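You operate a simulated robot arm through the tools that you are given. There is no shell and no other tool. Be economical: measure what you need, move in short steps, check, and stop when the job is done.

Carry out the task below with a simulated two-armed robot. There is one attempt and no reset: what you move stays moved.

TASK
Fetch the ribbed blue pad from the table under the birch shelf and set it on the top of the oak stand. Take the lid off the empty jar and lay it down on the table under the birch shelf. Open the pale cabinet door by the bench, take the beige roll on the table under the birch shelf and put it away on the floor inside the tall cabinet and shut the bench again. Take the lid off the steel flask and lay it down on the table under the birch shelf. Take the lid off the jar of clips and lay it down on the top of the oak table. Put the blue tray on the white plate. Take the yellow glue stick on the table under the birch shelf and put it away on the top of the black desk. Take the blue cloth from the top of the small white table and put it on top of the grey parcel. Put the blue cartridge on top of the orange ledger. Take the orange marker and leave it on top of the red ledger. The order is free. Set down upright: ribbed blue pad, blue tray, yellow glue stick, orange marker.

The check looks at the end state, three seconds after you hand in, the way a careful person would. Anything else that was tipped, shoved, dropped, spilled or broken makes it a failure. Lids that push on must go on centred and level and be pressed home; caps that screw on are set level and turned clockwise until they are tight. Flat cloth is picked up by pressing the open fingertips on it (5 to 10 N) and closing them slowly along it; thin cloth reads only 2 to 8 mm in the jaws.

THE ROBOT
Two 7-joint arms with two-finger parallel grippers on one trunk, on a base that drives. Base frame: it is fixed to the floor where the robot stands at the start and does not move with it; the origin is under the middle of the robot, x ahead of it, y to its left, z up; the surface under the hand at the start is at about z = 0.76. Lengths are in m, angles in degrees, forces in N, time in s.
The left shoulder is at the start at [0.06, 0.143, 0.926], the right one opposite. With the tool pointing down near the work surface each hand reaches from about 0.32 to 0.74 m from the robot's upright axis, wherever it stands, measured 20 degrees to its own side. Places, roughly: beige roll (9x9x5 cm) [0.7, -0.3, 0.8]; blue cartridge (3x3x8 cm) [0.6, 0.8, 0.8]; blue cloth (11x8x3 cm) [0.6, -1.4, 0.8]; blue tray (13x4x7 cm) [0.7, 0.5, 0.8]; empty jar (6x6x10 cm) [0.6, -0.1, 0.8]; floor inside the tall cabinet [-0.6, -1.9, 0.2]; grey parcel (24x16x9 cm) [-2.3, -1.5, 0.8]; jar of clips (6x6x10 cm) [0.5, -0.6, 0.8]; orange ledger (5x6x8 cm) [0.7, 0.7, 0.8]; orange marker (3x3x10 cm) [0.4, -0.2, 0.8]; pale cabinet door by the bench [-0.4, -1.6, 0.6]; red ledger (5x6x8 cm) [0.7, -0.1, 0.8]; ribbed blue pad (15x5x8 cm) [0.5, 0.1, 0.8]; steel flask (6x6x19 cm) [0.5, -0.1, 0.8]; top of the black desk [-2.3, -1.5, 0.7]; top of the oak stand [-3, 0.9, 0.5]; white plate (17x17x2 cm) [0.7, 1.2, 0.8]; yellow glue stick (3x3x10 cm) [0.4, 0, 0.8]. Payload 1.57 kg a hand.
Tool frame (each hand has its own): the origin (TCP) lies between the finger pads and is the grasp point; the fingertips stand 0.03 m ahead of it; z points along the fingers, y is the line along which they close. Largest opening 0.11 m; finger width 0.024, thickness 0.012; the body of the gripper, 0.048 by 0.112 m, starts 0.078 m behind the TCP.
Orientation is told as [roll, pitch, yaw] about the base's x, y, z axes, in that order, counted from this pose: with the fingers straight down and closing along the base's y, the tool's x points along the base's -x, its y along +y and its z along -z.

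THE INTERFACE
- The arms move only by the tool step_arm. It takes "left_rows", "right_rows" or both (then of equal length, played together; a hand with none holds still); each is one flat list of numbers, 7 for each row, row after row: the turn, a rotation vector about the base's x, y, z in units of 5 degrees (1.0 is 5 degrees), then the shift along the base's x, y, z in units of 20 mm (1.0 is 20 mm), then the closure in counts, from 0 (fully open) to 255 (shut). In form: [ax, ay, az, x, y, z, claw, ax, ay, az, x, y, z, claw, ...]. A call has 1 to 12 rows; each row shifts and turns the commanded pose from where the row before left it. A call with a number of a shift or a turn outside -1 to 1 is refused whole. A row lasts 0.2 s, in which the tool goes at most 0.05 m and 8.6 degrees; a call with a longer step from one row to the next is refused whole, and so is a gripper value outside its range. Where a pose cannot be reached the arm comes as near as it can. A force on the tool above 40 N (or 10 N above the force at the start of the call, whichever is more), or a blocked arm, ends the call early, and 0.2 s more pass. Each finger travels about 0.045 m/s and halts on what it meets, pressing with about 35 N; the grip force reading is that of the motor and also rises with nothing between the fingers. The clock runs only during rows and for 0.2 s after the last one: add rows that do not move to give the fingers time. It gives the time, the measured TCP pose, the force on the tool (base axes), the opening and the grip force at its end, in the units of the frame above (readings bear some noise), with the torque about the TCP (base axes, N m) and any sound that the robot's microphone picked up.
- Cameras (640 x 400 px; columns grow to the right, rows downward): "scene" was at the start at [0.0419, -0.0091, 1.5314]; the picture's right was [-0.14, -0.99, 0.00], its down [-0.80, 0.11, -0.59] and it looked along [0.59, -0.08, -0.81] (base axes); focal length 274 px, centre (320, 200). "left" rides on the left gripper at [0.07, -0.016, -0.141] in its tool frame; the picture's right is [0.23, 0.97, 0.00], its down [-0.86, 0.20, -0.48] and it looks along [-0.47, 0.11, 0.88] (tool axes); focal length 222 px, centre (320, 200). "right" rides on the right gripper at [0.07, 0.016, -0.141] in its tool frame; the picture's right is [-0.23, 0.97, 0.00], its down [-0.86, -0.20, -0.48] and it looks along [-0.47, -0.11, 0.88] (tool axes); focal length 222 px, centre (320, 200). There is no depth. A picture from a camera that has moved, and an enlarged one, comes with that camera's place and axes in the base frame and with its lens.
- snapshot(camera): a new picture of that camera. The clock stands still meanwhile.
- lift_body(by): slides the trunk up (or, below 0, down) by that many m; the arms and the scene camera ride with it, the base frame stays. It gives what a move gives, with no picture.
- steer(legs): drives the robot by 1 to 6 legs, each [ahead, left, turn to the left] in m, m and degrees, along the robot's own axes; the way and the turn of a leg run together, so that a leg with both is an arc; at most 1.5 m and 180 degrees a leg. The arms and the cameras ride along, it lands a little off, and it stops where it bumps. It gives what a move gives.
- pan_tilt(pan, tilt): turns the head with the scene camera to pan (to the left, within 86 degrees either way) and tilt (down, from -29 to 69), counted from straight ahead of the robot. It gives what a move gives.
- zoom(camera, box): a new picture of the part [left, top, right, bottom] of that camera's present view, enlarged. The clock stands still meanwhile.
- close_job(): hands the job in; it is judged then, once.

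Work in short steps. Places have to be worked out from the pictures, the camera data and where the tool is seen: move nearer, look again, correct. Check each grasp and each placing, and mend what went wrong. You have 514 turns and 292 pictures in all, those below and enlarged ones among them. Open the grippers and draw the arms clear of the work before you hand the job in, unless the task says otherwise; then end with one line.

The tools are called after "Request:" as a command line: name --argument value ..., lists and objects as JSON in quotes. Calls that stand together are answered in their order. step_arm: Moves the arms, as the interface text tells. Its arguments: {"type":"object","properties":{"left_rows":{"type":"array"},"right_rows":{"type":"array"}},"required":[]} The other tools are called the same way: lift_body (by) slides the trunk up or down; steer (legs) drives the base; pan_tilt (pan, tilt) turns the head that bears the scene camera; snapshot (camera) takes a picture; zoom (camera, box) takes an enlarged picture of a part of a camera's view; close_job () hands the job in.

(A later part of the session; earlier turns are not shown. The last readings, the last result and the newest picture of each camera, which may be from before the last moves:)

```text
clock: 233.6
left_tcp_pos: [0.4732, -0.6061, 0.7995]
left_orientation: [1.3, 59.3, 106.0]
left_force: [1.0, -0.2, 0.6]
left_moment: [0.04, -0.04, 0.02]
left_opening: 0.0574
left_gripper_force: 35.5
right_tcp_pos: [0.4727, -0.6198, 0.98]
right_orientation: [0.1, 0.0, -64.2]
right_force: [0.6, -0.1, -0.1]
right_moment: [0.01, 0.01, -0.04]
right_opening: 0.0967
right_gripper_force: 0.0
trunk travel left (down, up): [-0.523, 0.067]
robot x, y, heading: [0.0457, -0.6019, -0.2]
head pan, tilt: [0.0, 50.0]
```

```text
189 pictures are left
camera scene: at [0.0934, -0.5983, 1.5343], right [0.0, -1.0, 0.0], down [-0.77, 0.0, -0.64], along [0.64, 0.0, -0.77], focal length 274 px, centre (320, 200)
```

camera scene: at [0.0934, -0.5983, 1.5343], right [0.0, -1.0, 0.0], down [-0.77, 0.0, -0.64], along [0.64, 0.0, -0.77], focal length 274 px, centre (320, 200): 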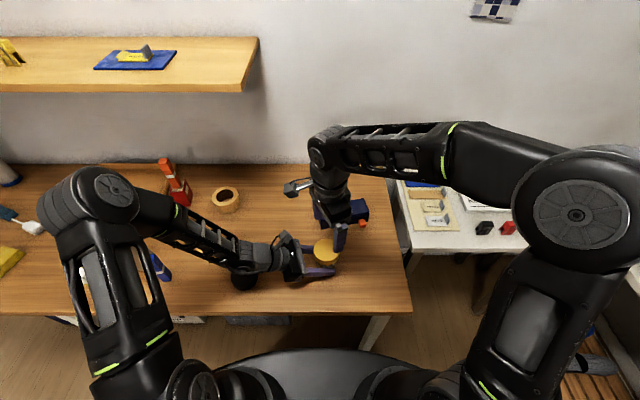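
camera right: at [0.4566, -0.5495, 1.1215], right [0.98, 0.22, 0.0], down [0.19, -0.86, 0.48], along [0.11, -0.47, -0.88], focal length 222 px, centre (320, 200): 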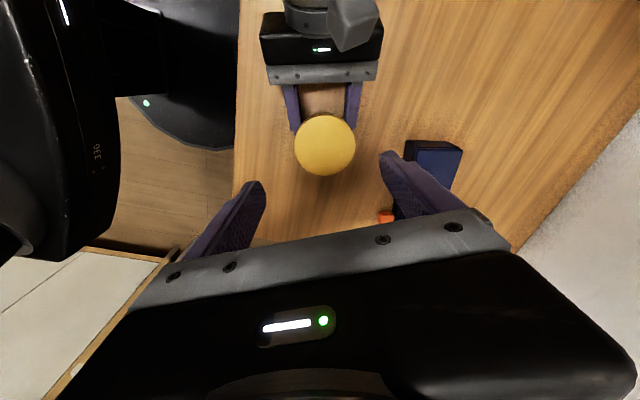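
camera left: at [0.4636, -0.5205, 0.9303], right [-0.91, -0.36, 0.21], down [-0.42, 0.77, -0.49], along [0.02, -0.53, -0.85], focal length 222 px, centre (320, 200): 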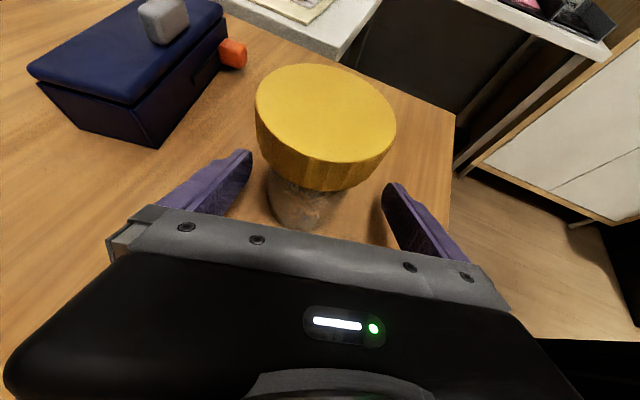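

Lid centre (0.479,-0.614). Descend and grip.

Request:
step_arm --right_rows '[0, 0, 0, 0.3, 0.25, -1, 30, 0, 0, 0, 0, 0, -1, 30, 0, 0, 0, 0, 0, -1, 30, 0, 0, 0, 0, 0, -1, 30, 0, 0, 0, 0, 0, -1, 30, 0, 0, 0, 0, 0, -0.3, 30, 0, 0, 0, 0, 0, 0, 70, 0, 0, 0, 0, 0, 0, 90, 0, 0, 0, 0, 0, 0, 110, 0, 0, 0, 0, 0, 0, 130, 0, 0, 0, 0, 0, 0, 130]'

Request:
step_arm --right_rows '[0, 0, 1, 0, 0, 0.05, 130, 0, 0, 1, 0, 0, 0.05, 130, 0, 0, 1, 0, 0, 0.05, 130, 0, 0, 1, 0, 0, 0, 130, 0, 0, 0, 0, 0, 0, 130]'

```text
clock: 236.0
left_tcp_pos: [0.4757, -0.6069, 0.7991]
left_orientation: [1.1, 59.4, 106.1]
left_force: [10.4, 3.6, 0.7]
left_moment: [-0.12, 0.43, 0.16]
left_opening: 0.0571
left_gripper_force: 34.8
right_tcp_pos: [0.4773, -0.6151, 0.8734]
right_orientation: [-0.1, 0.0, -64.1]
right_force: [-10.7, -3.7, -0.1]
right_moment: [-0.07, 0.41, -0.05]
right_opening: 0.0694
right_gripper_force: 34.7
trunk travel left (down, up): [-0.523, 0.067]
robot x, y, heading: [0.0477, -0.5989, 0.1]
head pan, tilt: [0.0, 50.0]
```

```text
clock: 237.2
left_tcp_pos: [0.4739, -0.6073, 0.7983]
left_orientation: [1.1, 59.3, 105.8]
left_force: [14.0, 0.9, 3.4]
left_moment: [0.11, 0.04, 0.11]
left_opening: 0.0622
left_gripper_force: 7.3
right_tcp_pos: [0.4782, -0.6118, 0.8783]
right_orientation: [0.1, 0.0, -44.0]
right_force: [-13.8, -1.5, -4.5]
right_moment: [-0.28, 1.07, 0.01]
right_opening: 0.0695
right_gripper_force: 35.1
trunk travel left (down, up): [-0.523, 0.067]
robot x, y, heading: [0.0506, -0.5989, 0.0]
head pan, tilt: [0.0, 50.0]
```

Sideways load of 14 N; relieve it and check the picture.

Request:
step_arm --right_rows '[0, 0, 0, -0.12, 0, -0.05, 130, 0, 0, 0, 0, 0, 0, 130, 0, 0, 0, 0, 0, 0, 130]'

Request:
zoom --camera "scene" --box '[240, 180, 400, 310]'

Request:
snapshot --camera "left"

```text
clock: 238.0
left_tcp_pos: [0.4734, -0.6079, 0.7992]
left_orientation: [1.3, 59.3, 106.1]
left_force: [10.3, 1.0, -2.6]
left_moment: [0.05, 0.15, 0.04]
left_opening: 0.0583
left_gripper_force: 5.2
right_tcp_pos: [0.4768, -0.6137, 0.8768]
right_orientation: [0.1, -0.1, -44.2]
right_force: [-9.0, -1.0, 1.1]
right_moment: [-0.04, 0.6, -0.01]
right_opening: 0.0698
right_gripper_force: 34.9
trunk travel left (down, up): [-0.523, 0.067]
robot x, y, heading: [0.0447, -0.5961, 0.0]
head pan, tilt: [0.0, 50.0]
```

```text
3.08 times, centred on (320, 245) of scene
camera zoom: at [0.0934, -0.5983, 1.5343], right [0.0, -1.0, 0.0], down [-0.77, 0.0, -0.64], along [0.64, 0.0, -0.77], focal length 843 px, centre (320, 62)
```

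zoom: 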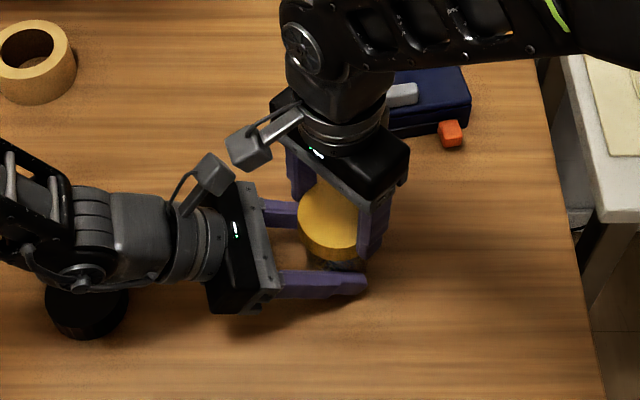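

```text
187 pictures are left
camera left: at [0.4698, -0.5199, 0.9302], right [-0.91, -0.36, 0.21], down [-0.42, 0.77, -0.49], along [0.02, -0.53, -0.85], focal length 222 px, centre (320, 200)
```

left: 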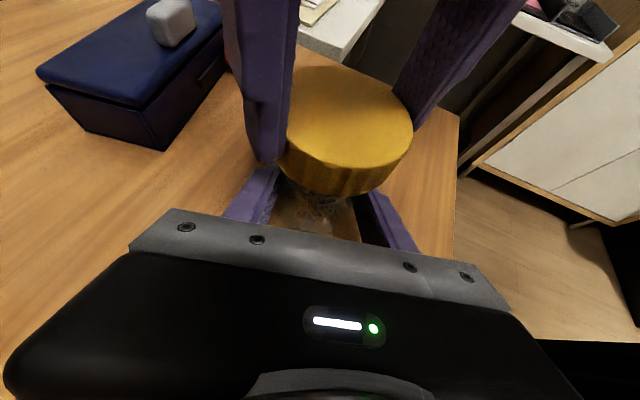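

Looks fine. Firm up the left grip and relieve the remaining side load, then continue turning.

Request:
step_arm --right_rows '[0, 0, 0, -0.06, 0, 0, 130, 0, 0, 0, 0, 0, 0, 130, 0, 0, 0, 0, 0, 0, 130]' --left_rows '[0, 0, 0, 0, 0, 0, 180, 0, 0, 0, 0, 0, 0, 200, 0, 0, 0, 0, 0, 0, 200]'

Request:
step_arm --right_rows '[0, 0, 1, 0, 0, 0.05, 130, 0, 0, 1, 0, 0, 0, 130, 0, 0, 1, 0, 0, 0.01, 130, 0, 0, 1, 0, 0, 0.01, 130, 0, 0, 1, 0, 0, 0.01, 130, 0, 0, 1, 0, 0, 0.01, 130]'

```text
clock: 238.8
left_tcp_pos: [0.4728, -0.6074, 0.7997]
left_orientation: [1.2, 59.4, 106.0]
left_force: [4.1, 3.1, -0.6]
left_moment: [-0.09, 0.16, 0.02]
left_opening: 0.0554
left_gripper_force: 34.5
right_tcp_pos: [0.476, -0.6143, 0.8766]
right_orientation: [0.1, -0.1, -44.3]
right_force: [-3.8, -4.7, 0.8]
right_moment: [-0.19, 0.15, 0.01]
right_opening: 0.0694
right_gripper_force: 35.1
trunk travel left (down, up): [-0.523, 0.067]
robot x, y, heading: [0.0481, -0.6039, -0.1]
head pan, tilt: [0.0, 50.0]
```

```text
clock: 240.2
left_tcp_pos: [0.4747, -0.6072, 0.8007]
left_orientation: [1.2, 59.4, 106.0]
left_force: [-2.4, 11.6, 7.6]
left_moment: [-0.94, 0.05, 0.04]
left_opening: 0.0552
left_gripper_force: 35.4
right_tcp_pos: [0.476, -0.6144, 0.8773]
right_orientation: [-0.1, 0.0, -14.3]
right_force: [2.0, -11.4, -10.6]
right_moment: [0.0, -0.17, -0.05]
right_opening: 0.0695
right_gripper_force: 34.6
trunk travel left (down, up): [-0.523, 0.067]
robot x, y, heading: [0.0489, -0.6001, 0.2]
head pan, tilt: [0.0, 50.0]
```

Request:
step_arm --right_rows '[0, 0, 1, 0, -0.07, 0.01, 130, 0, 0, 1, 0, -0.01, 0.005, 130, 0, 0, 1, 0, 0, 0.005, 130, 0, 0, 1, 0, 0, 0.005, 130, 0, 0, 1, 0, 0, 0.005, 130, 0, 0, 1, 0, 0, 0.005, 130]'

Request:
step_arm --right_rows '[0, 0, 1, 0.02, -0.02, 0.01, 130, 0, 0, 1, 0, -0.01, 0.005, 130, 0, 0, 1, 0, 0, 0.005, 130, 0, 0, 1, 0, 0, 0.005, 130, 0, 0, 1, 0, 0, 0.005, 130, 0, 0, 1, 0, 0, 0.005, 130]'

```text
clock: 241.6
left_tcp_pos: [0.4747, -0.6083, 0.7999]
left_orientation: [1.2, 59.4, 106.0]
left_force: [-1.9, 9.8, 12.7]
left_moment: [-0.76, -0.32, -0.01]
left_opening: 0.055
left_gripper_force: 35.4
right_tcp_pos: [0.4748, -0.6155, 0.8783]
right_orientation: [0.0, 0.0, 15.9]
right_force: [2.3, -9.8, -14.9]
right_moment: [-0.11, 0.13, -0.04]
right_opening: 0.0692
right_gripper_force: 34.6
trunk travel left (down, up): [-0.523, 0.067]
robot x, y, heading: [0.0479, -0.5975, 0.0]
head pan, tilt: [0.0, 50.0]
```

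```text
clock: 243.0
left_tcp_pos: [0.4737, -0.6084, 0.7996]
left_orientation: [1.2, 59.4, 105.9]
left_force: [-0.5, 9.8, 16.1]
left_moment: [-0.53, -0.54, 0.0]
left_opening: 0.0552
left_gripper_force: 35.1
right_tcp_pos: [0.4755, -0.6169, 0.8791]
right_orientation: [0.1, 0.1, 45.8]
right_force: [1.5, -10.4, -18.0]
right_moment: [-0.38, 0.46, 0.02]
right_opening: 0.0694
right_gripper_force: 34.7
trunk travel left (down, up): [-0.523, 0.067]
robot x, y, heading: [0.0465, -0.5977, -0.0]
head pan, tilt: [0.0, 50.0]
```

Tension is rising enough; turn without lifting now.

Request:
step_arm --right_rows '[0, 0, 1, 0.01, -0.05, 0, 130, 0, 0, 1, 0, -0.01, 0, 130, 0, 0, 1, 0, 0, 0, 130, 0, 0, 1, 0.01, 0, 0, 130, 0, 0, 1, 0.01, 0, 0, 130, 0, 0, 1, 0.01, 0, 0, 130, 0, 0, 1, 0.01, 0, 0, 130, 0, 0, 1, 0.01, 0, 0, 130]'

Request:
step_arm --right_rows '[0, 0, 1, 0.01, 0, 0, 130, 0, 0, 1, 0.01, 0, 0, 130, 0, 0, 1, 0.01, 0, 0, 130, 0, 0, 1, 0.01, 0, 0, 130, 0, 0, 1, 0.01, 0, 0, 130, 0, 0, 1, 0.01, 0, 0, 130]'

```text
clock: 244.8
left_tcp_pos: [0.4739, -0.6063, 0.7997]
left_orientation: [1.2, 59.4, 106.0]
left_force: [0.1, 6.4, 12.3]
left_moment: [-0.61, -0.56, 0.02]
left_opening: 0.0554
left_gripper_force: 34.7
right_tcp_pos: [0.4777, -0.6181, 0.8801]
right_orientation: [0.1, 0.0, 85.9]
right_force: [-0.6, -6.4, -14.5]
right_moment: [-0.05, 0.54, 0.02]
right_opening: 0.0694
right_gripper_force: 34.8
trunk travel left (down, up): [-0.523, 0.067]
robot x, y, heading: [0.0438, -0.5994, -0.1]
head pan, tilt: [0.0, 50.0]
```

```text
clock: 246.2
left_tcp_pos: [0.4736, -0.6068, 0.7999]
left_orientation: [1.2, 59.3, 106.0]
left_force: [5.0, 0.7, 1.7]
left_moment: [-0.12, -0.58, 0.06]
left_opening: 0.0551
left_gripper_force: 35.5
right_tcp_pos: [0.4782, -0.6171, 0.8786]
right_orientation: [0.2, -0.1, 115.9]
right_force: [-4.3, -1.0, -4.2]
right_moment: [0.0, 0.92, -0.01]
right_opening: 0.0696
right_gripper_force: 35.0
trunk travel left (down, up): [-0.523, 0.067]
robot x, y, heading: [0.0468, -0.6002, 0.2]
head pan, tilt: [0.0, 50.0]
```

Request:
step_arm --right_rows '[0, 0, 1, -0.02, 0, 0.03, 130, 0, 0, 1, 0, 0, 0.02, 130, 0, 0, 1, 0, 0, 0.01, 130, 0, 0, 1, 0, 0, 0.01, 130, 0, 0, 1, 0, 0, 0.01, 130, 0, 0, 1, 0, 0, 0.01, 130]'

Request:
step_arm --right_rows '[0, 0, 1, 0, 0, 0.02, 130, 0, 0, 1, 0, 0.01, 0.01, 130, 0, 0, 1, 0, 0.01, 0.01, 130, 0, 0, 1, 0, 0, 0.01, 130, 0, 0, 1, 0, 0, 0.01, 130, 0, 0, 1, 0, 0, 0.01, 130]'

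```text
clock: 247.6
left_tcp_pos: [0.4737, -0.608, 0.7985]
left_orientation: [1.2, 59.5, 105.8]
left_force: [-4.5, -3.7, 11.6]
left_moment: [0.27, -0.87, -0.01]
left_opening: 0.055
left_gripper_force: 35.5
right_tcp_pos: [0.478, -0.6177, 0.8805]
right_orientation: [0.0, -0.1, 146.0]
right_force: [5.4, 3.6, -12.4]
right_moment: [-0.11, 0.43, -0.02]
right_opening: 0.0692
right_gripper_force: 35.4
trunk travel left (down, up): [-0.523, 0.067]
robot x, y, heading: [0.049, -0.5971, 0.1]
head pan, tilt: [0.0, 50.0]
```

```text
clock: 249.0
left_tcp_pos: [0.4739, -0.6077, 0.7996]
left_orientation: [1.2, 59.5, 105.9]
left_force: [-11.2, -9.3, 20.0]
left_moment: [0.33, -0.74, -0.08]
left_opening: 0.0553
left_gripper_force: 35.0
right_tcp_pos: [0.4778, -0.6159, 0.8823]
right_orientation: [0.0, 0.0, 175.7]
right_force: [11.3, 9.9, -22.1]
right_moment: [0.27, -0.28, -0.05]
right_opening: 0.0696
right_gripper_force: 34.6
trunk travel left (down, up): [-0.523, 0.067]
robot x, y, heading: [0.0454, -0.6007, 0.1]
head pan, tilt: [0.0, 50.0]
```

Request:
step_arm --right_rows '[0, 0, 1, 0.06, 0.06, -0.03, 130, 0, 0, 1, 0, 0, 0, 130, 0, 0, 1, 0, 0, 0, 130, 0, 0, 0.6, 0, 0, 0, 130, 0, 0, 0, 0, 0, 0, 130]'

```text
clock: 250.2
left_tcp_pos: [0.4751, -0.6073, 0.7996]
left_orientation: [1.3, 59.5, 106.0]
left_force: [-2.1, -12.7, 11.8]
left_moment: [0.69, -0.57, -0.05]
left_opening: 0.0549
left_gripper_force: 35.3
right_tcp_pos: [0.4789, -0.6165, 0.8835]
right_orientation: [0.0, -0.1, -166.1]
right_force: [2.4, 13.4, -13.9]
right_moment: [0.23, 0.33, 0.01]
right_opening: 0.0692
right_gripper_force: 35.1
trunk travel left (down, up): [-0.523, 0.067]
robot x, y, heading: [0.0475, -0.6011, -0.2]
head pan, tilt: [0.0, 50.0]
```

Still threaded. Relax, release, unwind ~190°, regrip.

Request:
step_arm --right_rows '[0, 0, 0, 0, 0.08, -0.06, 130, 0, 0, 0, 0, 0, 0, 100, 0, 0, 0, 0, 0, 0, 40, 0, 0, 0, 0, 0, 0, 40, 0, 0, -1, 0, 0, 0, 40, 0, 0, -1, 0, 0, 0, 40, 0, 0, -1, 0, 0, 0, 40, 0, 0, -1, 0, 0, 0, 40, 0, 0, -1, 0, 0, 0, 40, 0, 0, -1, 0, 0, 0, 40, 0, 0, -1, 0, 0, 0, 40, 0, 0, -1, 0, 0, 0, 40]'

Request:
step_arm --right_rows '[0, 0, -1, 0, 0, 0, 40, 0, 0, -1, 0, 0, 0, 40, 0, 0, -1, 0, 0, 0, 40, 0, 0, -1, 0, 0, 0, 40, 0, 0, -1, 0, 0, 0, 40, 0, 0, -1, 0, 0, 0, 40, 0, 0, -1, 0, 0, 0, 40, 0, 0, -1, 0, 0, 0, 40, 0, 0, -1, 0, 0, 0, 40, 0, 0, -1, 0, 0, 0, 40, 0, 0, -1, 0, 0, 0, 40, 0, 0, -1, 0, 0, 0, 40]'

Request:
step_arm --right_rows '[0, 0, -1, 0, 0, 0, 40, 0, 0, -1, 0, 0, 0, 40, 0, 0, -1, 0, 0, 0, 40, 0, 0, -1, 0, 0, 0, 40, 0, 0, -1, 0, 0, 0, 40, 0, 0, -1, 0, 0, 0, 40, 0, 0, -1, 0, 0, 0, 40, 0, 0, -1, 0, 0, 0, 40, 0, 0, -1, 0, 0, 0, 40, 0, 0, -1, 0, 0, 0, 40, 0, 0, -1, 0, 0, 0, 40, 0, 0, -1, 0, 0, 0, 40]'

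Request:
step_arm --right_rows '[0, 0, -1, 0, 0, 0, 40, 0, 0, -1, 0, 0, 0, 40, 0, 0, -1, 0, 0, 0, 40, 0, 0, -1, 0, 0, 0, 40, 0, 0, -1, 0, 0, 0, 40, 0, 0, -1, 0, 0, 0, 40, 0, 0, 0, 0, 0, 0, 40]'

Request:
snapshot --camera "right"

```text
clock: 252.8
left_tcp_pos: [0.4743, -0.6066, 0.7998]
left_orientation: [1.2, 59.4, 106.0]
left_force: [-0.5, 0.2, 0.0]
left_moment: [0.04, -0.02, 0.02]
left_opening: 0.0551
left_gripper_force: 35.2
right_tcp_pos: [0.4788, -0.6141, 0.8813]
right_orientation: [0.0, -0.2, 153.6]
right_force: [-0.3, -1.0, -0.4]
right_moment: [0.03, -0.01, 0.01]
right_opening: 0.0927
right_gripper_force: 0.1
trunk travel left (down, up): [-0.523, 0.067]
robot x, y, heading: [0.044, -0.5976, 0.2]
head pan, tilt: [0.0, 50.0]
```

```text
clock: 255.4
left_tcp_pos: [0.4751, -0.6071, 0.8005]
left_orientation: [1.1, 59.2, 106.0]
left_force: [-0.2, 0.8, 0.2]
left_moment: [0.01, 0.04, 0.02]
left_opening: 0.0554
left_gripper_force: 35.0
right_tcp_pos: [0.4784, -0.6148, 0.8815]
right_orientation: [0.2, -0.2, 93.7]
right_force: [-0.4, -1.1, -0.8]
right_moment: [-0.03, 0.0, 0.0]
right_opening: 0.0927
right_gripper_force: 0.1
trunk travel left (down, up): [-0.523, 0.067]
robot x, y, heading: [0.0474, -0.6021, -0.0]
head pan, tilt: [0.0, 50.0]
```

```text
clock: 258.0
left_tcp_pos: [0.4736, -0.6059, 0.7984]
left_orientation: [1.1, 59.5, 106.0]
left_force: [1.3, 0.7, 0.0]
left_moment: [0.05, -0.01, -0.01]
left_opening: 0.0551
left_gripper_force: 34.5
right_tcp_pos: [0.4785, -0.614, 0.8798]
right_orientation: [0.0, 0.0, 33.8]
right_force: [-0.4, 0.1, 0.7]
right_moment: [0.0, 0.0, -0.06]
right_opening: 0.0925
right_gripper_force: 0.1
trunk travel left (down, up): [-0.523, 0.067]
robot x, y, heading: [0.0472, -0.5964, -0.0]
head pan, tilt: [0.0, 50.0]
```

```text
clock: 259.6
left_tcp_pos: [0.4743, -0.6072, 0.7983]
left_orientation: [1.3, 59.4, 105.9]
left_force: [0.1, -1.0, -0.2]
left_moment: [0.02, 0.0, 0.01]
left_opening: 0.0553
left_gripper_force: 35.0
right_tcp_pos: [0.4775, -0.6132, 0.8814]
right_orientation: [0.1, 0.0, 3.6]
right_force: [0.1, 0.7, 0.6]
right_moment: [0.03, 0.01, -0.01]
right_opening: 0.0928
right_gripper_force: 0.0
trunk travel left (down, up): [-0.523, 0.067]
robot x, y, heading: [0.0456, -0.5994, -0.1]
head pan, tilt: [0.0, 50.0]
```

```text
186 pictures are left
camera right: at [0.4083, -0.6026, 1.0226], right [0.16, 0.99, 0.0], down [0.87, -0.14, 0.48], along [0.47, -0.08, -0.88], focal length 222 px, centre (320, 200)
```

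right: 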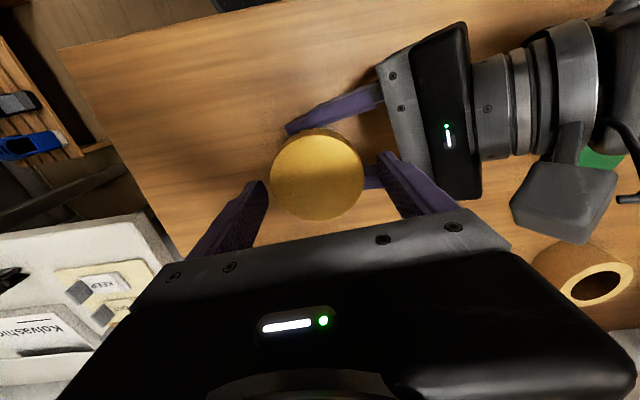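

Regrip with a 6 mm correction, then turn on.

Request:
step_arm --right_rows '[0, 0, 0, -0.3, -0.1, -0.2, 40, 0, 0, 0, 0, 0, 0, 70, 0, 0, 0, 0, 0, 0, 90, 0, 0, 0, 0, 0, 0, 110, 0, 0, 0, 0, 0, 0, 130, 0, 0, 0, 0, 0, 0, 130]'

Request:
step_arm --right_rows '[0, 0, 1, 0, 0, 0.05, 130, 0, 0, 1, 0, 0, 0.05, 130, 0, 0, 1, 0, 0, 0.01, 130, 0, 0, 1, 0, 0, 0.01, 130, 0, 0, 1, 0, 0, 0.01, 130, 0, 0, 1, 0, 0, 0.01, 130]'

```text
clock: 261.0
left_tcp_pos: [0.4738, -0.6076, 0.7987]
left_orientation: [1.1, 59.4, 105.9]
left_force: [-0.3, -0.3, 1.1]
left_moment: [0.31, 0.03, 0.02]
left_opening: 0.0551
left_gripper_force: 35.1
right_tcp_pos: [0.4729, -0.617, 0.8764]
right_orientation: [0.1, 0.0, 3.8]
right_force: [0.4, 0.0, -1.1]
right_moment: [-0.28, -0.05, 0.0]
right_opening: 0.0706
right_gripper_force: 35.1
trunk travel left (down, up): [-0.523, 0.067]
robot x, y, heading: [0.0452, -0.5999, 0.1]
head pan, tilt: [0.0, 50.0]
```

```text
clock: 262.4
left_tcp_pos: [0.4749, -0.6072, 0.7991]
left_orientation: [1.2, 59.4, 106.0]
left_force: [1.4, 3.0, -0.5]
left_moment: [-0.12, 0.09, 0.02]
left_opening: 0.0554
left_gripper_force: 34.7
right_tcp_pos: [0.4729, -0.6161, 0.8792]
right_orientation: [0.0, 0.1, 33.9]
right_force: [0.0, -2.1, 0.1]
right_moment: [-0.09, 0.02, 0.01]
right_opening: 0.0708
right_gripper_force: 35.4
trunk travel left (down, up): [-0.523, 0.067]
robot x, y, heading: [0.0475, -0.6009, 0.2]
head pan, tilt: [0.0, 50.0]
```

Feels loose; lift in small steps.

Request:
step_arm --right_rows '[0, 0, 0, 0, 0, 0.1, 130, 0, 0, 0, 0, 0, 0.1, 130, 0, 0, 0, 0, 0, 0.1, 130, 0, 0, 0, 0, 0, 0, 130]'

Request:
step_arm --right_rows '[0, 0, 0, 0, 0, 0.2, 130, 0, 0, 0, 0, 0, 0.2, 130, 0, 0, 0, 0, 0, 0.3, 130, 0, 0, 0, 0, 0, 0.5, 130, 0, 0, 0, 0, 0, 1, 130, 0, 0, 0, 0, 0, 1, 130, 0, 0, 0, 0, 0, 1, 130, 0, 0, 0, 0, 0, 0, 130]'

Request:
zoom --camera "scene" --box '[240, 160, 400, 310]'

```text
clock: 263.4
left_tcp_pos: [0.4738, -0.6076, 0.7998]
left_orientation: [1.2, 59.4, 106.0]
left_force: [-1.0, 3.1, -0.6]
left_moment: [-0.25, -0.06, -0.03]
left_opening: 0.0549
left_gripper_force: 35.1
right_tcp_pos: [0.4727, -0.6162, 0.8872]
right_orientation: [0.2, 0.0, 33.8]
right_force: [1.5, -5.1, -1.6]
right_moment: [-0.05, -0.06, 0.03]
right_opening: 0.071
right_gripper_force: 35.3
trunk travel left (down, up): [-0.523, 0.067]
robot x, y, heading: [0.0472, -0.6013, -0.1]
head pan, tilt: [0.0, 50.0]
```

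```text
clock: 265.2
left_tcp_pos: [0.4742, -0.6063, 0.8004]
left_orientation: [1.2, 59.4, 106.0]
left_force: [-0.4, 0.0, -0.3]
left_moment: [0.03, 0.02, -0.02]
left_opening: 0.0551
left_gripper_force: 34.2
right_tcp_pos: [0.4733, -0.6163, 0.9703]
right_orientation: [0.1, 0.0, 33.9]
right_force: [-0.2, -0.5, 0.3]
right_moment: [0.04, -0.01, -0.01]
right_opening: 0.0706
right_gripper_force: 34.9
trunk travel left (down, up): [-0.523, 0.067]
robot x, y, heading: [0.0457, -0.5987, 0.2]
head pan, tilt: [0.0, 50.0]
```

```text
2.67 times, centred on (320, 235) of scene
camera zoom: at [0.0935, -0.5982, 1.5343], right [0.0, -1.0, 0.0], down [-0.77, 0.0, -0.64], along [0.64, 0.0, -0.77], focal length 730 px, centre (320, 107)
```

zoom: 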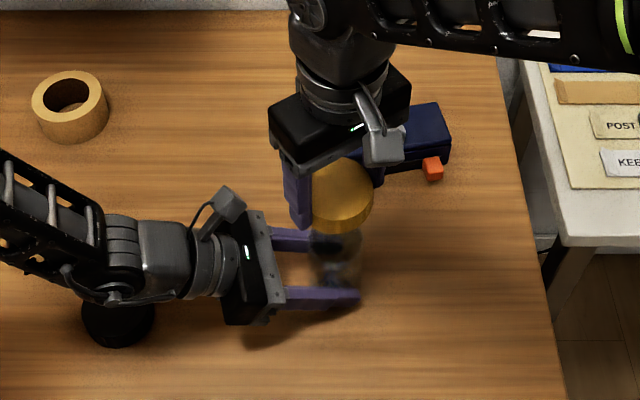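

Lid is off. Before placing it I check the room for a distinct "oak table".

Request:
pan_tilt --pan 80 --tilt 15

Request:
snapshot --camera "scene"

Request:
pan_tilt --pan -86 --tilt 20

Request:
snapshot --camera "scene"

Request:
pan_tilt --pan -40 --tilt 40

Request:
snapshot --camera "scene"

```text
clock: 266.8
left_tcp_pos: [0.4735, -0.607, 0.7999]
left_orientation: [1.1, 59.3, 106.0]
left_force: [0.5, 0.6, -0.4]
left_moment: [0.0, 0.02, 0.01]
left_opening: 0.0552
left_gripper_force: 34.8
right_tcp_pos: [0.4728, -0.6167, 0.9702]
right_orientation: [0.1, 0.0, 33.8]
right_force: [0.2, -0.7, -0.2]
right_moment: [-0.01, -0.01, 0.02]
right_opening: 0.0707
right_gripper_force: 35.0
trunk travel left (down, up): [-0.523, 0.067]
robot x, y, heading: [0.0496, -0.5971, -0.2]
head pan, tilt: [80.0, 15.0]
```

```text
184 pictures are left
camera scene: at [0.0328, -0.5063, 1.588], right [0.98, -0.17, 0.0], down [-0.05, -0.26, -0.97], along [0.17, 0.95, -0.26], focal length 274 px, centre (320, 200)
```

scene: 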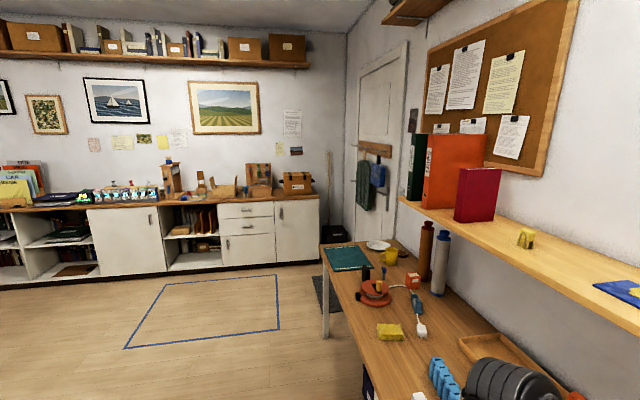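

```text
clock: 269.3
left_tcp_pos: [0.4738, -0.6072, 0.7988]
left_orientation: [1.1, 59.4, 106.1]
left_force: [-0.5, -0.3, -0.1]
left_moment: [0.02, -0.01, 0.01]
left_opening: 0.055
left_gripper_force: 35.2
right_tcp_pos: [0.4737, -0.6158, 0.97]
right_orientation: [0.1, 0.1, 33.8]
right_force: [0.0, 0.0, -0.5]
right_moment: [-0.04, 0.0, 0.01]
right_opening: 0.0707
right_gripper_force: 35.0
trunk travel left (down, up): [-0.523, 0.067]
robot x, y, heading: [0.0454, -0.5998, 0.3]
head pan, tilt: [-85.9, 20.0]
```

```text
183 pictures are left
camera scene: at [0.0231, -0.6912, 1.5799], right [-1.0, -0.07, 0.0], down [-0.02, 0.34, -0.94], along [0.07, -0.94, -0.34], focal length 274 px, centre (320, 200)
```

scene: 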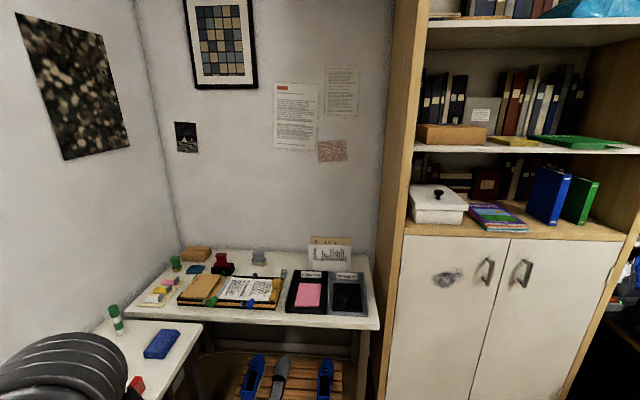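

```text
clock: 270.4
left_tcp_pos: [0.4741, -0.6064, 0.7988]
left_orientation: [1.2, 59.3, 105.9]
left_force: [0.5, 0.5, -0.2]
left_moment: [0.02, -0.03, 0.01]
left_opening: 0.0551
left_gripper_force: 34.9
right_tcp_pos: [0.4734, -0.6161, 0.9697]
right_orientation: [0.1, -0.1, 33.8]
right_force: [0.5, -0.5, 0.8]
right_moment: [-0.01, -0.03, 0.01]
right_opening: 0.0708
right_gripper_force: 34.8
trunk travel left (down, up): [-0.523, 0.067]
robot x, y, heading: [0.043, -0.5997, 0.4]
head pan, tilt: [-40.0, 40.0]
```

```text
182 pictures are left
camera scene: at [0.0815, -0.653, 1.5485], right [-0.64, -0.77, 0.0], down [-0.49, 0.41, -0.77], along [0.59, -0.49, -0.64], focal length 274 px, centre (320, 200)
```

scene: 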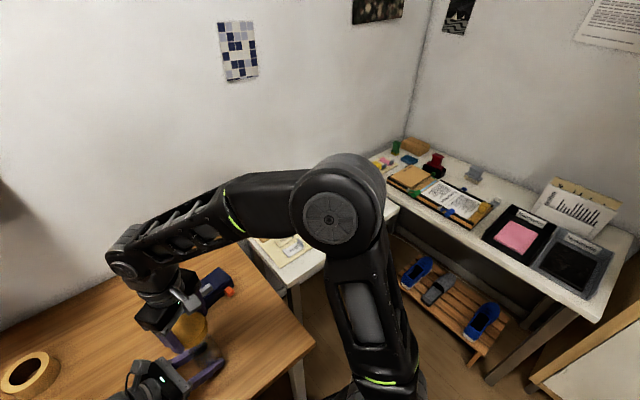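

No other oak table exists: this wooden table is it. Lay the yellow lid at about (0.43,-0.74).

Request:
pan_tilt --pan 0 --tilt 50

Request:
step_arm --right_rows '[0, 0, -1, -0.4, -1, 0, 130, 0, 0, -1, -0.4, -1, 0, 130, 0, 0, -1, -0.4, -1, 0, 130, 0, 0, -1, -0.4, -1, 0, 130, 0, 0, -1, -0.4, -1, -1, 130, 0, 0, -1, 0, -1, -1, 130, 0, 0, 0, 0, 0, -1, 130, 0, 0, 0, 0, 0, -1, 130, 0, 0, 0, 0, 0, -1, 130, 0, 0, 0, 0, 0, -1, 130, 0, 0, 0, 0, 0, -1, 130, 0, 0, 0, 0, 0, 0, 130]'

Request:
snapshot --camera "right"

```text
clock: 271.5
left_tcp_pos: [0.4738, -0.6064, 0.7984]
left_orientation: [1.2, 59.4, 105.9]
left_force: [0.6, -1.3, 0.7]
left_moment: [0.04, 0.01, 0.03]
left_opening: 0.0552
left_gripper_force: 35.2
right_tcp_pos: [0.4726, -0.6165, 0.9688]
right_orientation: [0.1, 0.1, 33.8]
right_force: [-1.3, 0.4, 0.6]
right_moment: [0.0, 0.0, -0.01]
right_opening: 0.0705
right_gripper_force: 34.2
trunk travel left (down, up): [-0.523, 0.067]
robot x, y, heading: [0.0503, -0.6005, -0.2]
head pan, tilt: [0.0, 50.0]
```

```text
clock: 274.1
left_tcp_pos: [0.4734, -0.6065, 0.8001]
left_orientation: [1.2, 59.4, 106.0]
left_force: [0.1, -0.9, 0.4]
left_moment: [0.03, -0.01, 0.0]
left_opening: 0.055
left_gripper_force: 35.2
right_tcp_pos: [0.433, -0.7374, 0.8303]
right_orientation: [0.1, 0.0, 3.7]
right_force: [-0.1, -0.7, 0.3]
right_moment: [0.0, -0.01, 0.01]
right_opening: 0.0706
right_gripper_force: 35.1
trunk travel left (down, up): [-0.523, 0.067]
robot x, y, heading: [0.0454, -0.5988, 0.2]
head pan, tilt: [0.0, 50.0]
```

```text
181 pictures are left
camera right: at [0.3624, -0.725, 0.9711], right [0.16, 0.99, 0.0], down [0.87, -0.14, 0.48], along [0.47, -0.08, -0.88], focal length 222 px, centre (320, 200)
```

right: 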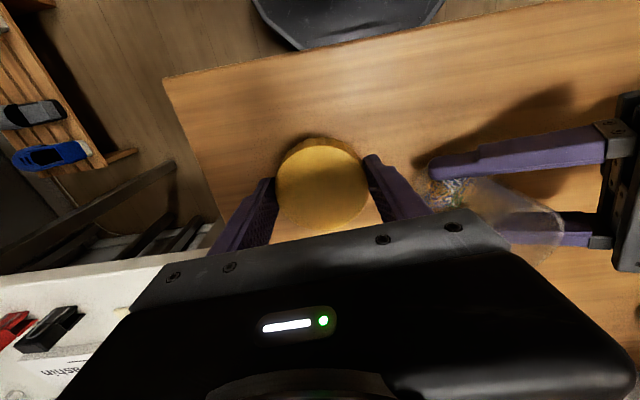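

Request:
step_arm --right_rows '[0, 0, 0, 0, 0, -0.8, 130, 0, 0, 0, 0, 0, -0.7, 130, 0, 0, 0, 0, 0, -0.2, 130, 0, 0, 0, 0, 0, 0, 130]'

Request:
step_arm --right_rows '[0, 0, 0, 0, 0, -0.15, 130, 0, 0, 0, 0, 0, -0.1, 130, 0, 0, 0, 0, 0, 0, 130]'

```text
clock: 275.1
left_tcp_pos: [0.4739, -0.6073, 0.8]
left_orientation: [1.2, 59.4, 106.0]
left_force: [-0.3, 0.3, 0.9]
left_moment: [0.03, -0.05, -0.01]
left_opening: 0.0552
left_gripper_force: 35.4
right_tcp_pos: [0.4335, -0.7364, 0.7953]
right_orientation: [0.1, 0.0, 3.9]
right_force: [0.6, 0.2, -1.0]
right_moment: [-0.01, -0.03, -0.02]
right_opening: 0.0707
right_gripper_force: 34.8
trunk travel left (down, up): [-0.523, 0.067]
robot x, y, heading: [0.049, -0.597, -0.3]
head pan, tilt: [0.0, 50.0]
```

```text
clock: 275.9
left_tcp_pos: [0.473, -0.607, 0.8009]
left_orientation: [1.1, 59.4, 105.8]
left_force: [-0.2, 0.6, -0.2]
left_moment: [-0.03, 0.0, 0.01]
left_opening: 0.0551
left_gripper_force: 35.5
right_tcp_pos: [0.4331, -0.7353, 0.7925]
right_orientation: [0.1, -0.3, 3.7]
right_force: [-0.7, -5.0, 34.3]
right_moment: [-0.51, -0.21, 0.12]
right_opening: 0.0706
right_gripper_force: 34.9
trunk travel left (down, up): [-0.523, 0.067]
robot x, y, heading: [0.0501, -0.6007, -0.3]
head pan, tilt: [0.0, 50.0]
```

Touched down. Relieve, open the right hand and rise; open the left from the jar as well.

Request:
step_arm --right_rows '[0, 0, 0, 0, 0, 0.12, 130, 0, 0, 0, 0, 0, 0, 100, 0, 0, 0, 0, 0, 0, 60, 0, 0, 0, 0, 0, 0, 30, 0, 0, 0, 0, 0, 0.5, 30, 0, 0, 0, 0, 0, 1, 30, 0, 0, 0, 0, 0, 1, 30, 0, 0, 0, 0, 0, 1, 30, 0, 0, 0, 0, 0, 1, 30, 0, 0, 0, 0, 0, 1, 30, 0, 0, 0, 0, 0, 1, 30]' --left_rows '[0, 0, 0, 0, 0, 0, 170, 0, 0, 0, 0, 0, 0, 150, 0, 0, 0, 0, 0, 0, 130, 0, 0, 0, 0, 0, 0, 110, 0, 0, 0, 0, 0, 0, 80, 0, 0, 0, 0, 0, 0, 40, 0, 0, 0, 0, 0, 0, 0, 0, 0, 0, 0, 0, 0, 0, 0, 0, 0, 0, 0, 0, 0, 0, 0, 0, 0, 0, 0, 0, 0, 0, 0, 0, 0, 0, 0]'

Request:
zoom --camera "scene" --box '[240, 160, 440, 320]'

```text
clock: 278.3
left_tcp_pos: [0.4737, -0.6069, 0.7986]
left_orientation: [1.2, 59.4, 106.0]
left_force: [-1.0, 0.1, 0.7]
left_moment: [0.0, 0.0, -0.01]
left_opening: 0.1101
left_gripper_force: 0.1
right_tcp_pos: [0.433, -0.7374, 0.9233]
right_orientation: [0.1, 0.0, 3.8]
right_force: [-0.7, -0.5, -1.1]
right_moment: [0.0, 0.02, -0.01]
right_opening: 0.0967
right_gripper_force: 0.0
trunk travel left (down, up): [-0.523, 0.067]
robot x, y, heading: [0.0466, -0.5955, -0.0]
head pan, tilt: [0.0, 50.0]
```

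```text
2.50 times, centred on (340, 240) of scene
camera zoom: at [0.093, -0.5984, 1.5343], right [0.0, -1.0, 0.0], down [-0.77, 0.0, -0.64], along [0.64, 0.0, -0.77], focal length 685 px, centre (270, 100)
```

zoom: 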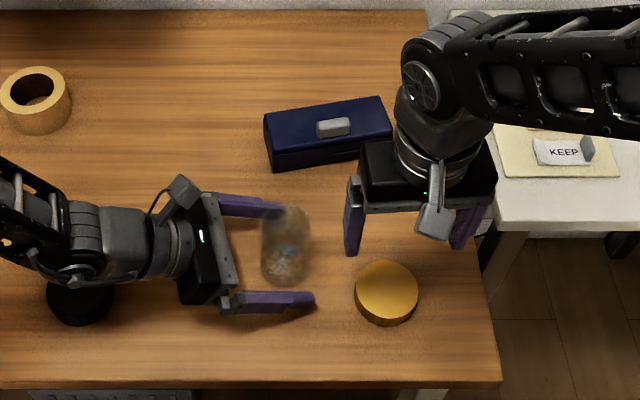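

Both done. Withdraw the left hand, raise it, and then drive to the beige roll.

Request:
step_arm --left_rows '[0, 0, 0, 0, 1, 0, 0, 0, 0, 0, 0, 1, 0.2, 0, 0, 0, 0, 0, 1, 0.5, 0, 0, 0, 0, 0, 1, 1, 0, 0, 0, 0, 0, 0, 1, 0, 0, 0, 0, 0, 0, 1, 0, 0, 0, 0, 0, 0, 1, 0, 0, 0, 0, 0, 0, 1, 0, 0, 0, 0, 0, 0, 1, 0, 0, 0, 0, 0, 0, 1, 0, 0, 0, 0, 0, 0, 1, 0, 0, 0, 0, 0, 0, 1, 0]' --right_rows '[0, 0, 0, 0, 0, 1, 0, 0, 0, 0, 0, 0, 1, 0, 0, 0, 0, 0, 0, 1, 0, 0, 0, 0, 0, 0, 1, 0, 0, 0, 0, 0, 0, 1, 0, 0, 0, 0, 0, 0, 0, 0, 0, 0, 0, 0, 0, 0, 0, 0, 0, 0, 0, 0, 0, 0, 0, 0, 0, 0, 0, 0, 0, 0, 0, 0, 0, 0, 0, 0, 0, 0, 0, 0, 0, 0, 0, 0, 0, 0, 0, 0, 0, 0]'

Request:
steer --legs '[[-0.1, 0, 0], [0, 0.42, 0]]'

Request:
snapshot --camera "scene"

```text
clock: 280.9
left_tcp_pos: [0.4727, -0.5259, 0.9936]
left_orientation: [1.2, 59.4, 106.1]
left_force: [0.7, 0.1, 1.1]
left_moment: [-0.02, -0.01, -0.01]
left_opening: 0.1102
left_gripper_force: 0.0
right_tcp_pos: [0.4323, -0.7354, 1.0244]
right_orientation: [0.0, -0.1, 3.7]
right_force: [-0.4, -0.3, 0.3]
right_moment: [0.01, -0.03, 0.01]
right_opening: 0.1099
right_gripper_force: 0.1
trunk travel left (down, up): [-0.523, 0.067]
robot x, y, heading: [0.0467, -0.6023, 0.1]
head pan, tilt: [0.0, 50.0]
```

```text
clock: 284.2
left_tcp_pos: [0.3731, -0.1031, 0.9936]
left_orientation: [1.2, 59.4, 106.1]
left_force: [0.0, 0.8, 0.6]
left_moment: [-0.04, 0.01, -0.01]
left_opening: 0.11
left_gripper_force: 0.1
right_tcp_pos: [0.332, -0.3144, 1.0236]
right_orientation: [0.0, 0.1, 4.0]
right_force: [-0.1, 0.7, 0.3]
right_moment: [0.0, 0.01, 0.02]
right_opening: 0.1103
right_gripper_force: 0.0
trunk travel left (down, up): [-0.523, 0.067]
robot x, y, heading: [-0.0515, -0.1776, -0.0]
head pan, tilt: [0.0, 50.0]
```

```text
179 pictures are left
camera scene: at [-0.0072, -0.1756, 1.5343], right [0.0, -1.0, 0.0], down [-0.77, 0.0, -0.64], along [0.64, 0.0, -0.77], focal length 274 px, centre (320, 200)
```

scene: 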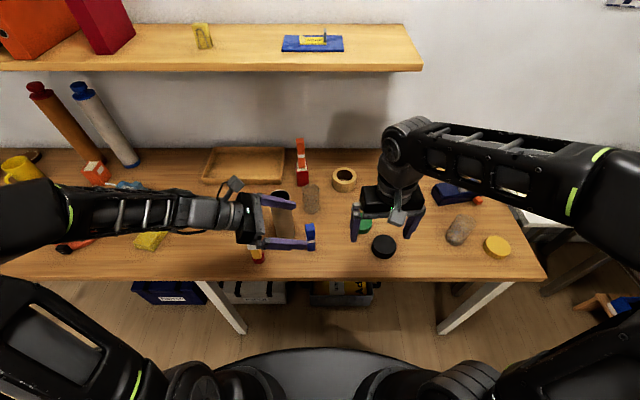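

Drive 0.1 ahead, then bring the right hand forward and tilt it toward the roll at (0.726,-0.265).

Request:
steer --legs '[[0.1, 0, 0]]'

Request:
step_arm --right_rows '[0, 0, -0.8, 1, 0.5, -1, 0, 0, 0, 0, 1, 0.5, -1, 0, 0, 0, 0, 1, 0.4, -1, 0, 0, -1, 0, 1, 0.4, 0, 0, 0, -1, 0, 1, 0.4, 0, 0, 0, -1, 0, 1, 0, 0, 0, 0, -1, 0, 0, 0, 0, 0, 0, -1, 0, 0, 0, 0, 0, 0, -1, 0, 0, 0, 0, 0, 0, -1, 0, 0, 0, 0, 0, 0, 0, 0, 0, 0, 0, 0]'

Request:
snapshot --camera "scene"

Request:
snapshot --camera "right"

```text
clock: 285.4
left_tcp_pos: [0.4748, -0.1036, 0.9922]
left_orientation: [1.4, 59.4, 106.2]
left_force: [0.2, -0.3, -0.8]
left_moment: [0.01, 0.02, -0.04]
left_opening: 0.1099
left_gripper_force: 0.0
right_tcp_pos: [0.4334, -0.3137, 1.023]
right_orientation: [0.2, 0.0, 3.9]
right_force: [1.4, -0.7, -0.2]
right_moment: [0.03, 0.03, 0.01]
right_opening: 0.1102
right_gripper_force: 0.1
trunk travel left (down, up): [-0.523, 0.067]
robot x, y, heading: [0.0462, -0.1753, 0.1]
head pan, tilt: [0.0, 50.0]
```

```text
clock: 287.8
left_tcp_pos: [0.4735, -0.1045, 0.993]
left_orientation: [1.3, 59.5, 106.0]
left_force: [0.3, -0.2, 0.2]
left_moment: [0.02, -0.03, -0.03]
left_opening: 0.11
left_gripper_force: 0.0
right_tcp_pos: [0.5525, -0.2681, 0.9636]
right_orientation: [0.1, -35.0, -0.2]
right_force: [-0.4, 0.1, -0.1]
right_moment: [-0.03, -0.04, -0.04]
right_opening: 0.11
right_gripper_force: 0.1
trunk travel left (down, up): [-0.523, 0.067]
robot x, y, heading: [0.0454, -0.1783, 0.3]
head pan, tilt: [0.0, 50.0]
```

```text
178 pictures are left
camera scene: at [0.0929, -0.1764, 1.5343], right [0.0, -1.0, 0.0], down [-0.77, 0.0, -0.64], along [0.64, 0.0, -0.77], focal length 274 px, centre (320, 200)
```

scene: 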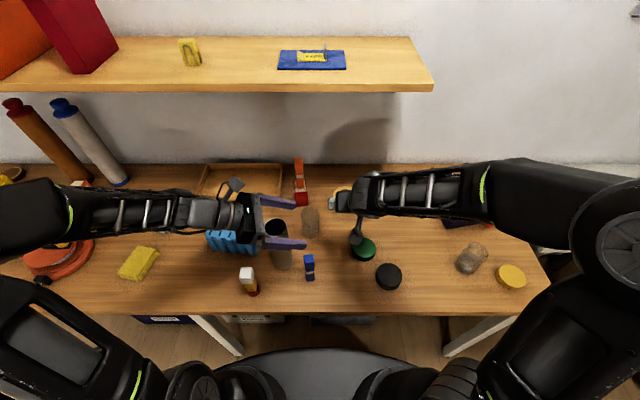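

```text
177 pictures are left
camera right: at [0.4142, -0.2532, 1.0392], right [0.19, 0.97, 0.13], down [0.43, -0.2, 0.88], along [0.89, -0.11, -0.45], focal length 222 px, centre (320, 200)
```

right: 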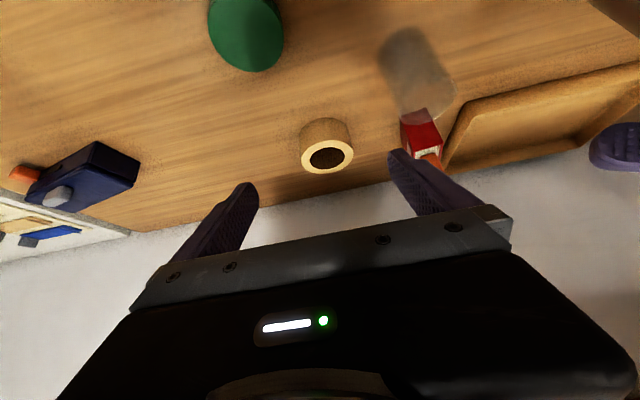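

Roll centre (0.72,-0.267). Tilt to 45° and advance along the tool axis, stopping short to check.

Request:
step_arm --right_rows '[0, -1, 0, 0, 0, 0, 0, 0, -1, 0, 0, 0, 0, 0, 0, 0, 0, 1, 0, -1, 0, 0, 0, 0, 1, 0, -1, 0, 0, 0, 0, 1, 0, -1, 0, 0, 0, 0, 1, 0, -1, 0, 0, 0, 0, 1, 0, -1, 0, 0, 0, 0, 0, 0, 0, 0]'

Request:
snapshot --camera "right"

Request:
zoom --camera "scene" --box '[280, 140, 440, 270]'

```text
clock: 289.6
left_tcp_pos: [0.4735, -0.1039, 0.9938]
left_orientation: [1.1, 59.4, 106.0]
left_force: [-0.8, -0.6, -0.4]
left_moment: [0.0, 0.0, 0.0]
left_opening: 0.1099
left_gripper_force: 0.1
right_tcp_pos: [0.653, -0.2696, 0.8633]
right_orientation: [0.1, -45.1, -0.2]
right_force: [0.5, -0.4, 0.0]
right_moment: [0.04, -0.01, 0.0]
right_opening: 0.1098
right_gripper_force: 0.1
trunk travel left (down, up): [-0.523, 0.067]
robot x, y, heading: [0.049, -0.1777, 0.4]
head pan, tilt: [0.0, 50.0]
```

```text
176 pictures are left
camera right: at [0.5036, -0.2539, 0.9145], right [0.16, 0.97, 0.16], down [0.27, -0.2, 0.94], along [0.95, -0.11, -0.29], focal length 222 px, centre (320, 200)
```

right: 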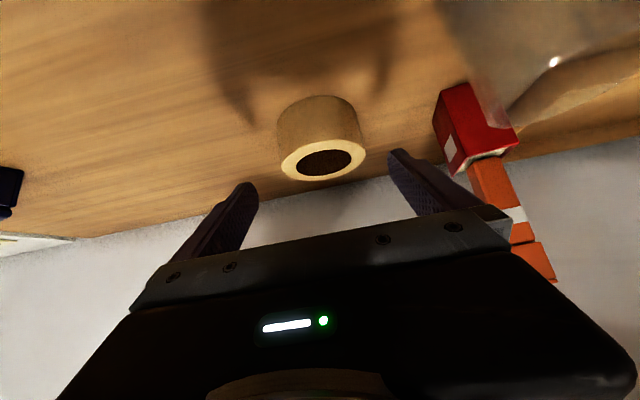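

```text
3.08 times, centred on (360, 205) of scene
camera zoom: at [0.0925, -0.1763, 1.5344], right [0.0, -1.0, 0.0], down [-0.77, 0.0, -0.64], along [0.64, 0.0, -0.77], focal length 843 px, centre (197, 185)
```

zoom: 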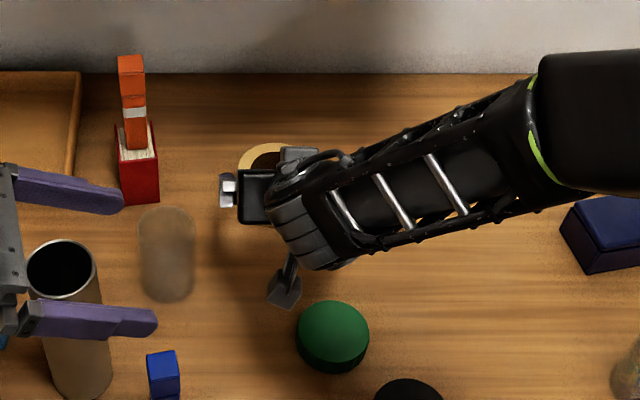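

Aligned. Advance the last 6 cm and close on the roll.

Request:
step_arm --right_rows '[0, 0, 0, 0.7, 0.05, -0.8, 0, 0, 0, 0, 0.7, 0, -0.8, 0, 0, 0, 0, 0.7, 0, -0.8, 0, 0, 0, 0, 0.7, 0, -0.8, 0, 0, 0, 0, 0, 0, 0, 0, 0, 0, 0, 0, 0, 0, 30, 0, 0, 0, 0, 0, 0, 50, 0, 0, 0, 0, 0, 0, 70, 0, 0, 0, 0, 0, 0, 90, 0, 0, 0, 0, 0, 0, 90]'

Request:
snapshot --camera "right"

```text
clock: 291.8
left_tcp_pos: [0.4726, -0.104, 0.9929]
left_orientation: [1.1, 59.4, 106.1]
left_force: [0.2, 1.5, 0.6]
left_moment: [-0.03, 0.02, -0.01]
left_opening: 0.11
left_gripper_force: 0.1
right_tcp_pos: [0.7082, -0.2699, 0.7984]
right_orientation: [0.2, -45.0, -0.2]
right_force: [0.3, 0.3, 0.2]
right_moment: [-0.01, 0.0, -0.01]
right_opening: 0.0881
right_gripper_force: 34.7
trunk travel left (down, up): [-0.523, 0.067]
robot x, y, heading: [0.042, -0.1757, 0.3]
head pan, tilt: [0.0, 50.0]
```

```text
174 pictures are left
camera right: at [0.5591, -0.2532, 0.8499], right [0.16, 0.97, 0.16], down [0.27, -0.2, 0.94], along [0.95, -0.11, -0.29], focal length 222 px, centre (320, 200)
```

right: 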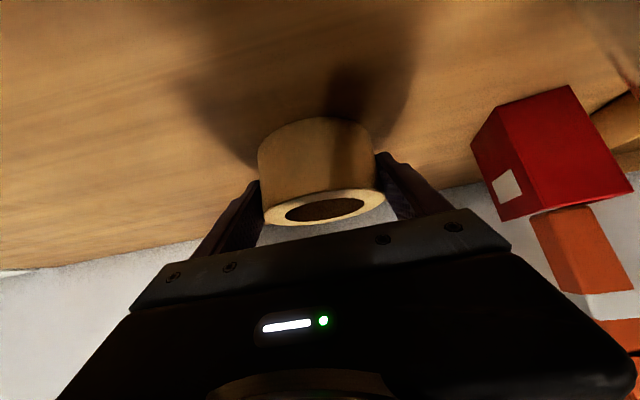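

Gripped (88 mm). Lift 12 cm while retreating slightly.

Request:
step_arm --right_rows '[0, 0, 0, 0, 0, 0.5, 110, 0, 0, 0, 0, 0, 1, 110, 0, 0, 0, -0.3, 0, 1, 110, 0, 0, 0, -0.5, 0, 1, 110, 0, 0, 0, -1, 0, 1, 110, 0, 0, 0, -1, 0, 1, 110, 0, 0, 0, -1, 0, 1, 110, 0, 0, 0, -1, 0, 0, 110, 0, 0, 0, 0, 0, 0, 110]'

Request:
snapshot --camera "scene"

```text
clock: 293.8
left_tcp_pos: [0.4738, -0.1037, 0.9935]
left_orientation: [1.1, 59.4, 106.1]
left_force: [0.0, -0.2, 0.3]
left_moment: [-0.02, -0.03, -0.01]
left_opening: 0.11
left_gripper_force: 0.2
right_tcp_pos: [0.6117, -0.2702, 0.9291]
right_orientation: [0.3, -45.0, -0.2]
right_force: [0.3, -0.3, -1.2]
right_moment: [0.0, 0.01, 0.02]
right_opening: 0.0882
right_gripper_force: 34.8
trunk travel left (down, up): [-0.523, 0.067]
robot x, y, heading: [0.0486, -0.1798, -0.1]
head pan, tilt: [0.0, 50.0]
```

```text
173 pictures are left
camera scene: at [0.0931, -0.1764, 1.5343], right [0.0, -1.0, 0.0], down [-0.77, 0.0, -0.64], along [0.64, 0.0, -0.77], focal length 274 px, centre (320, 200)
```

scene: 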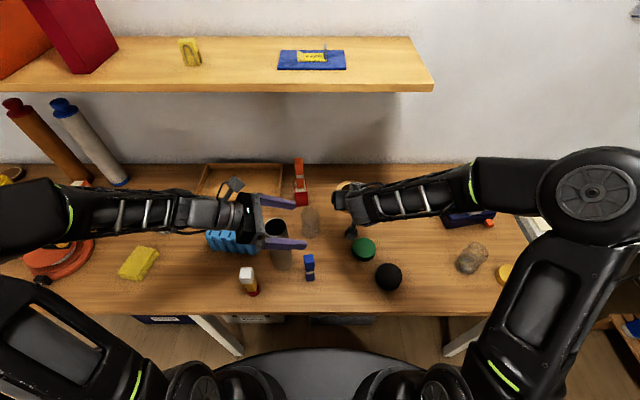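

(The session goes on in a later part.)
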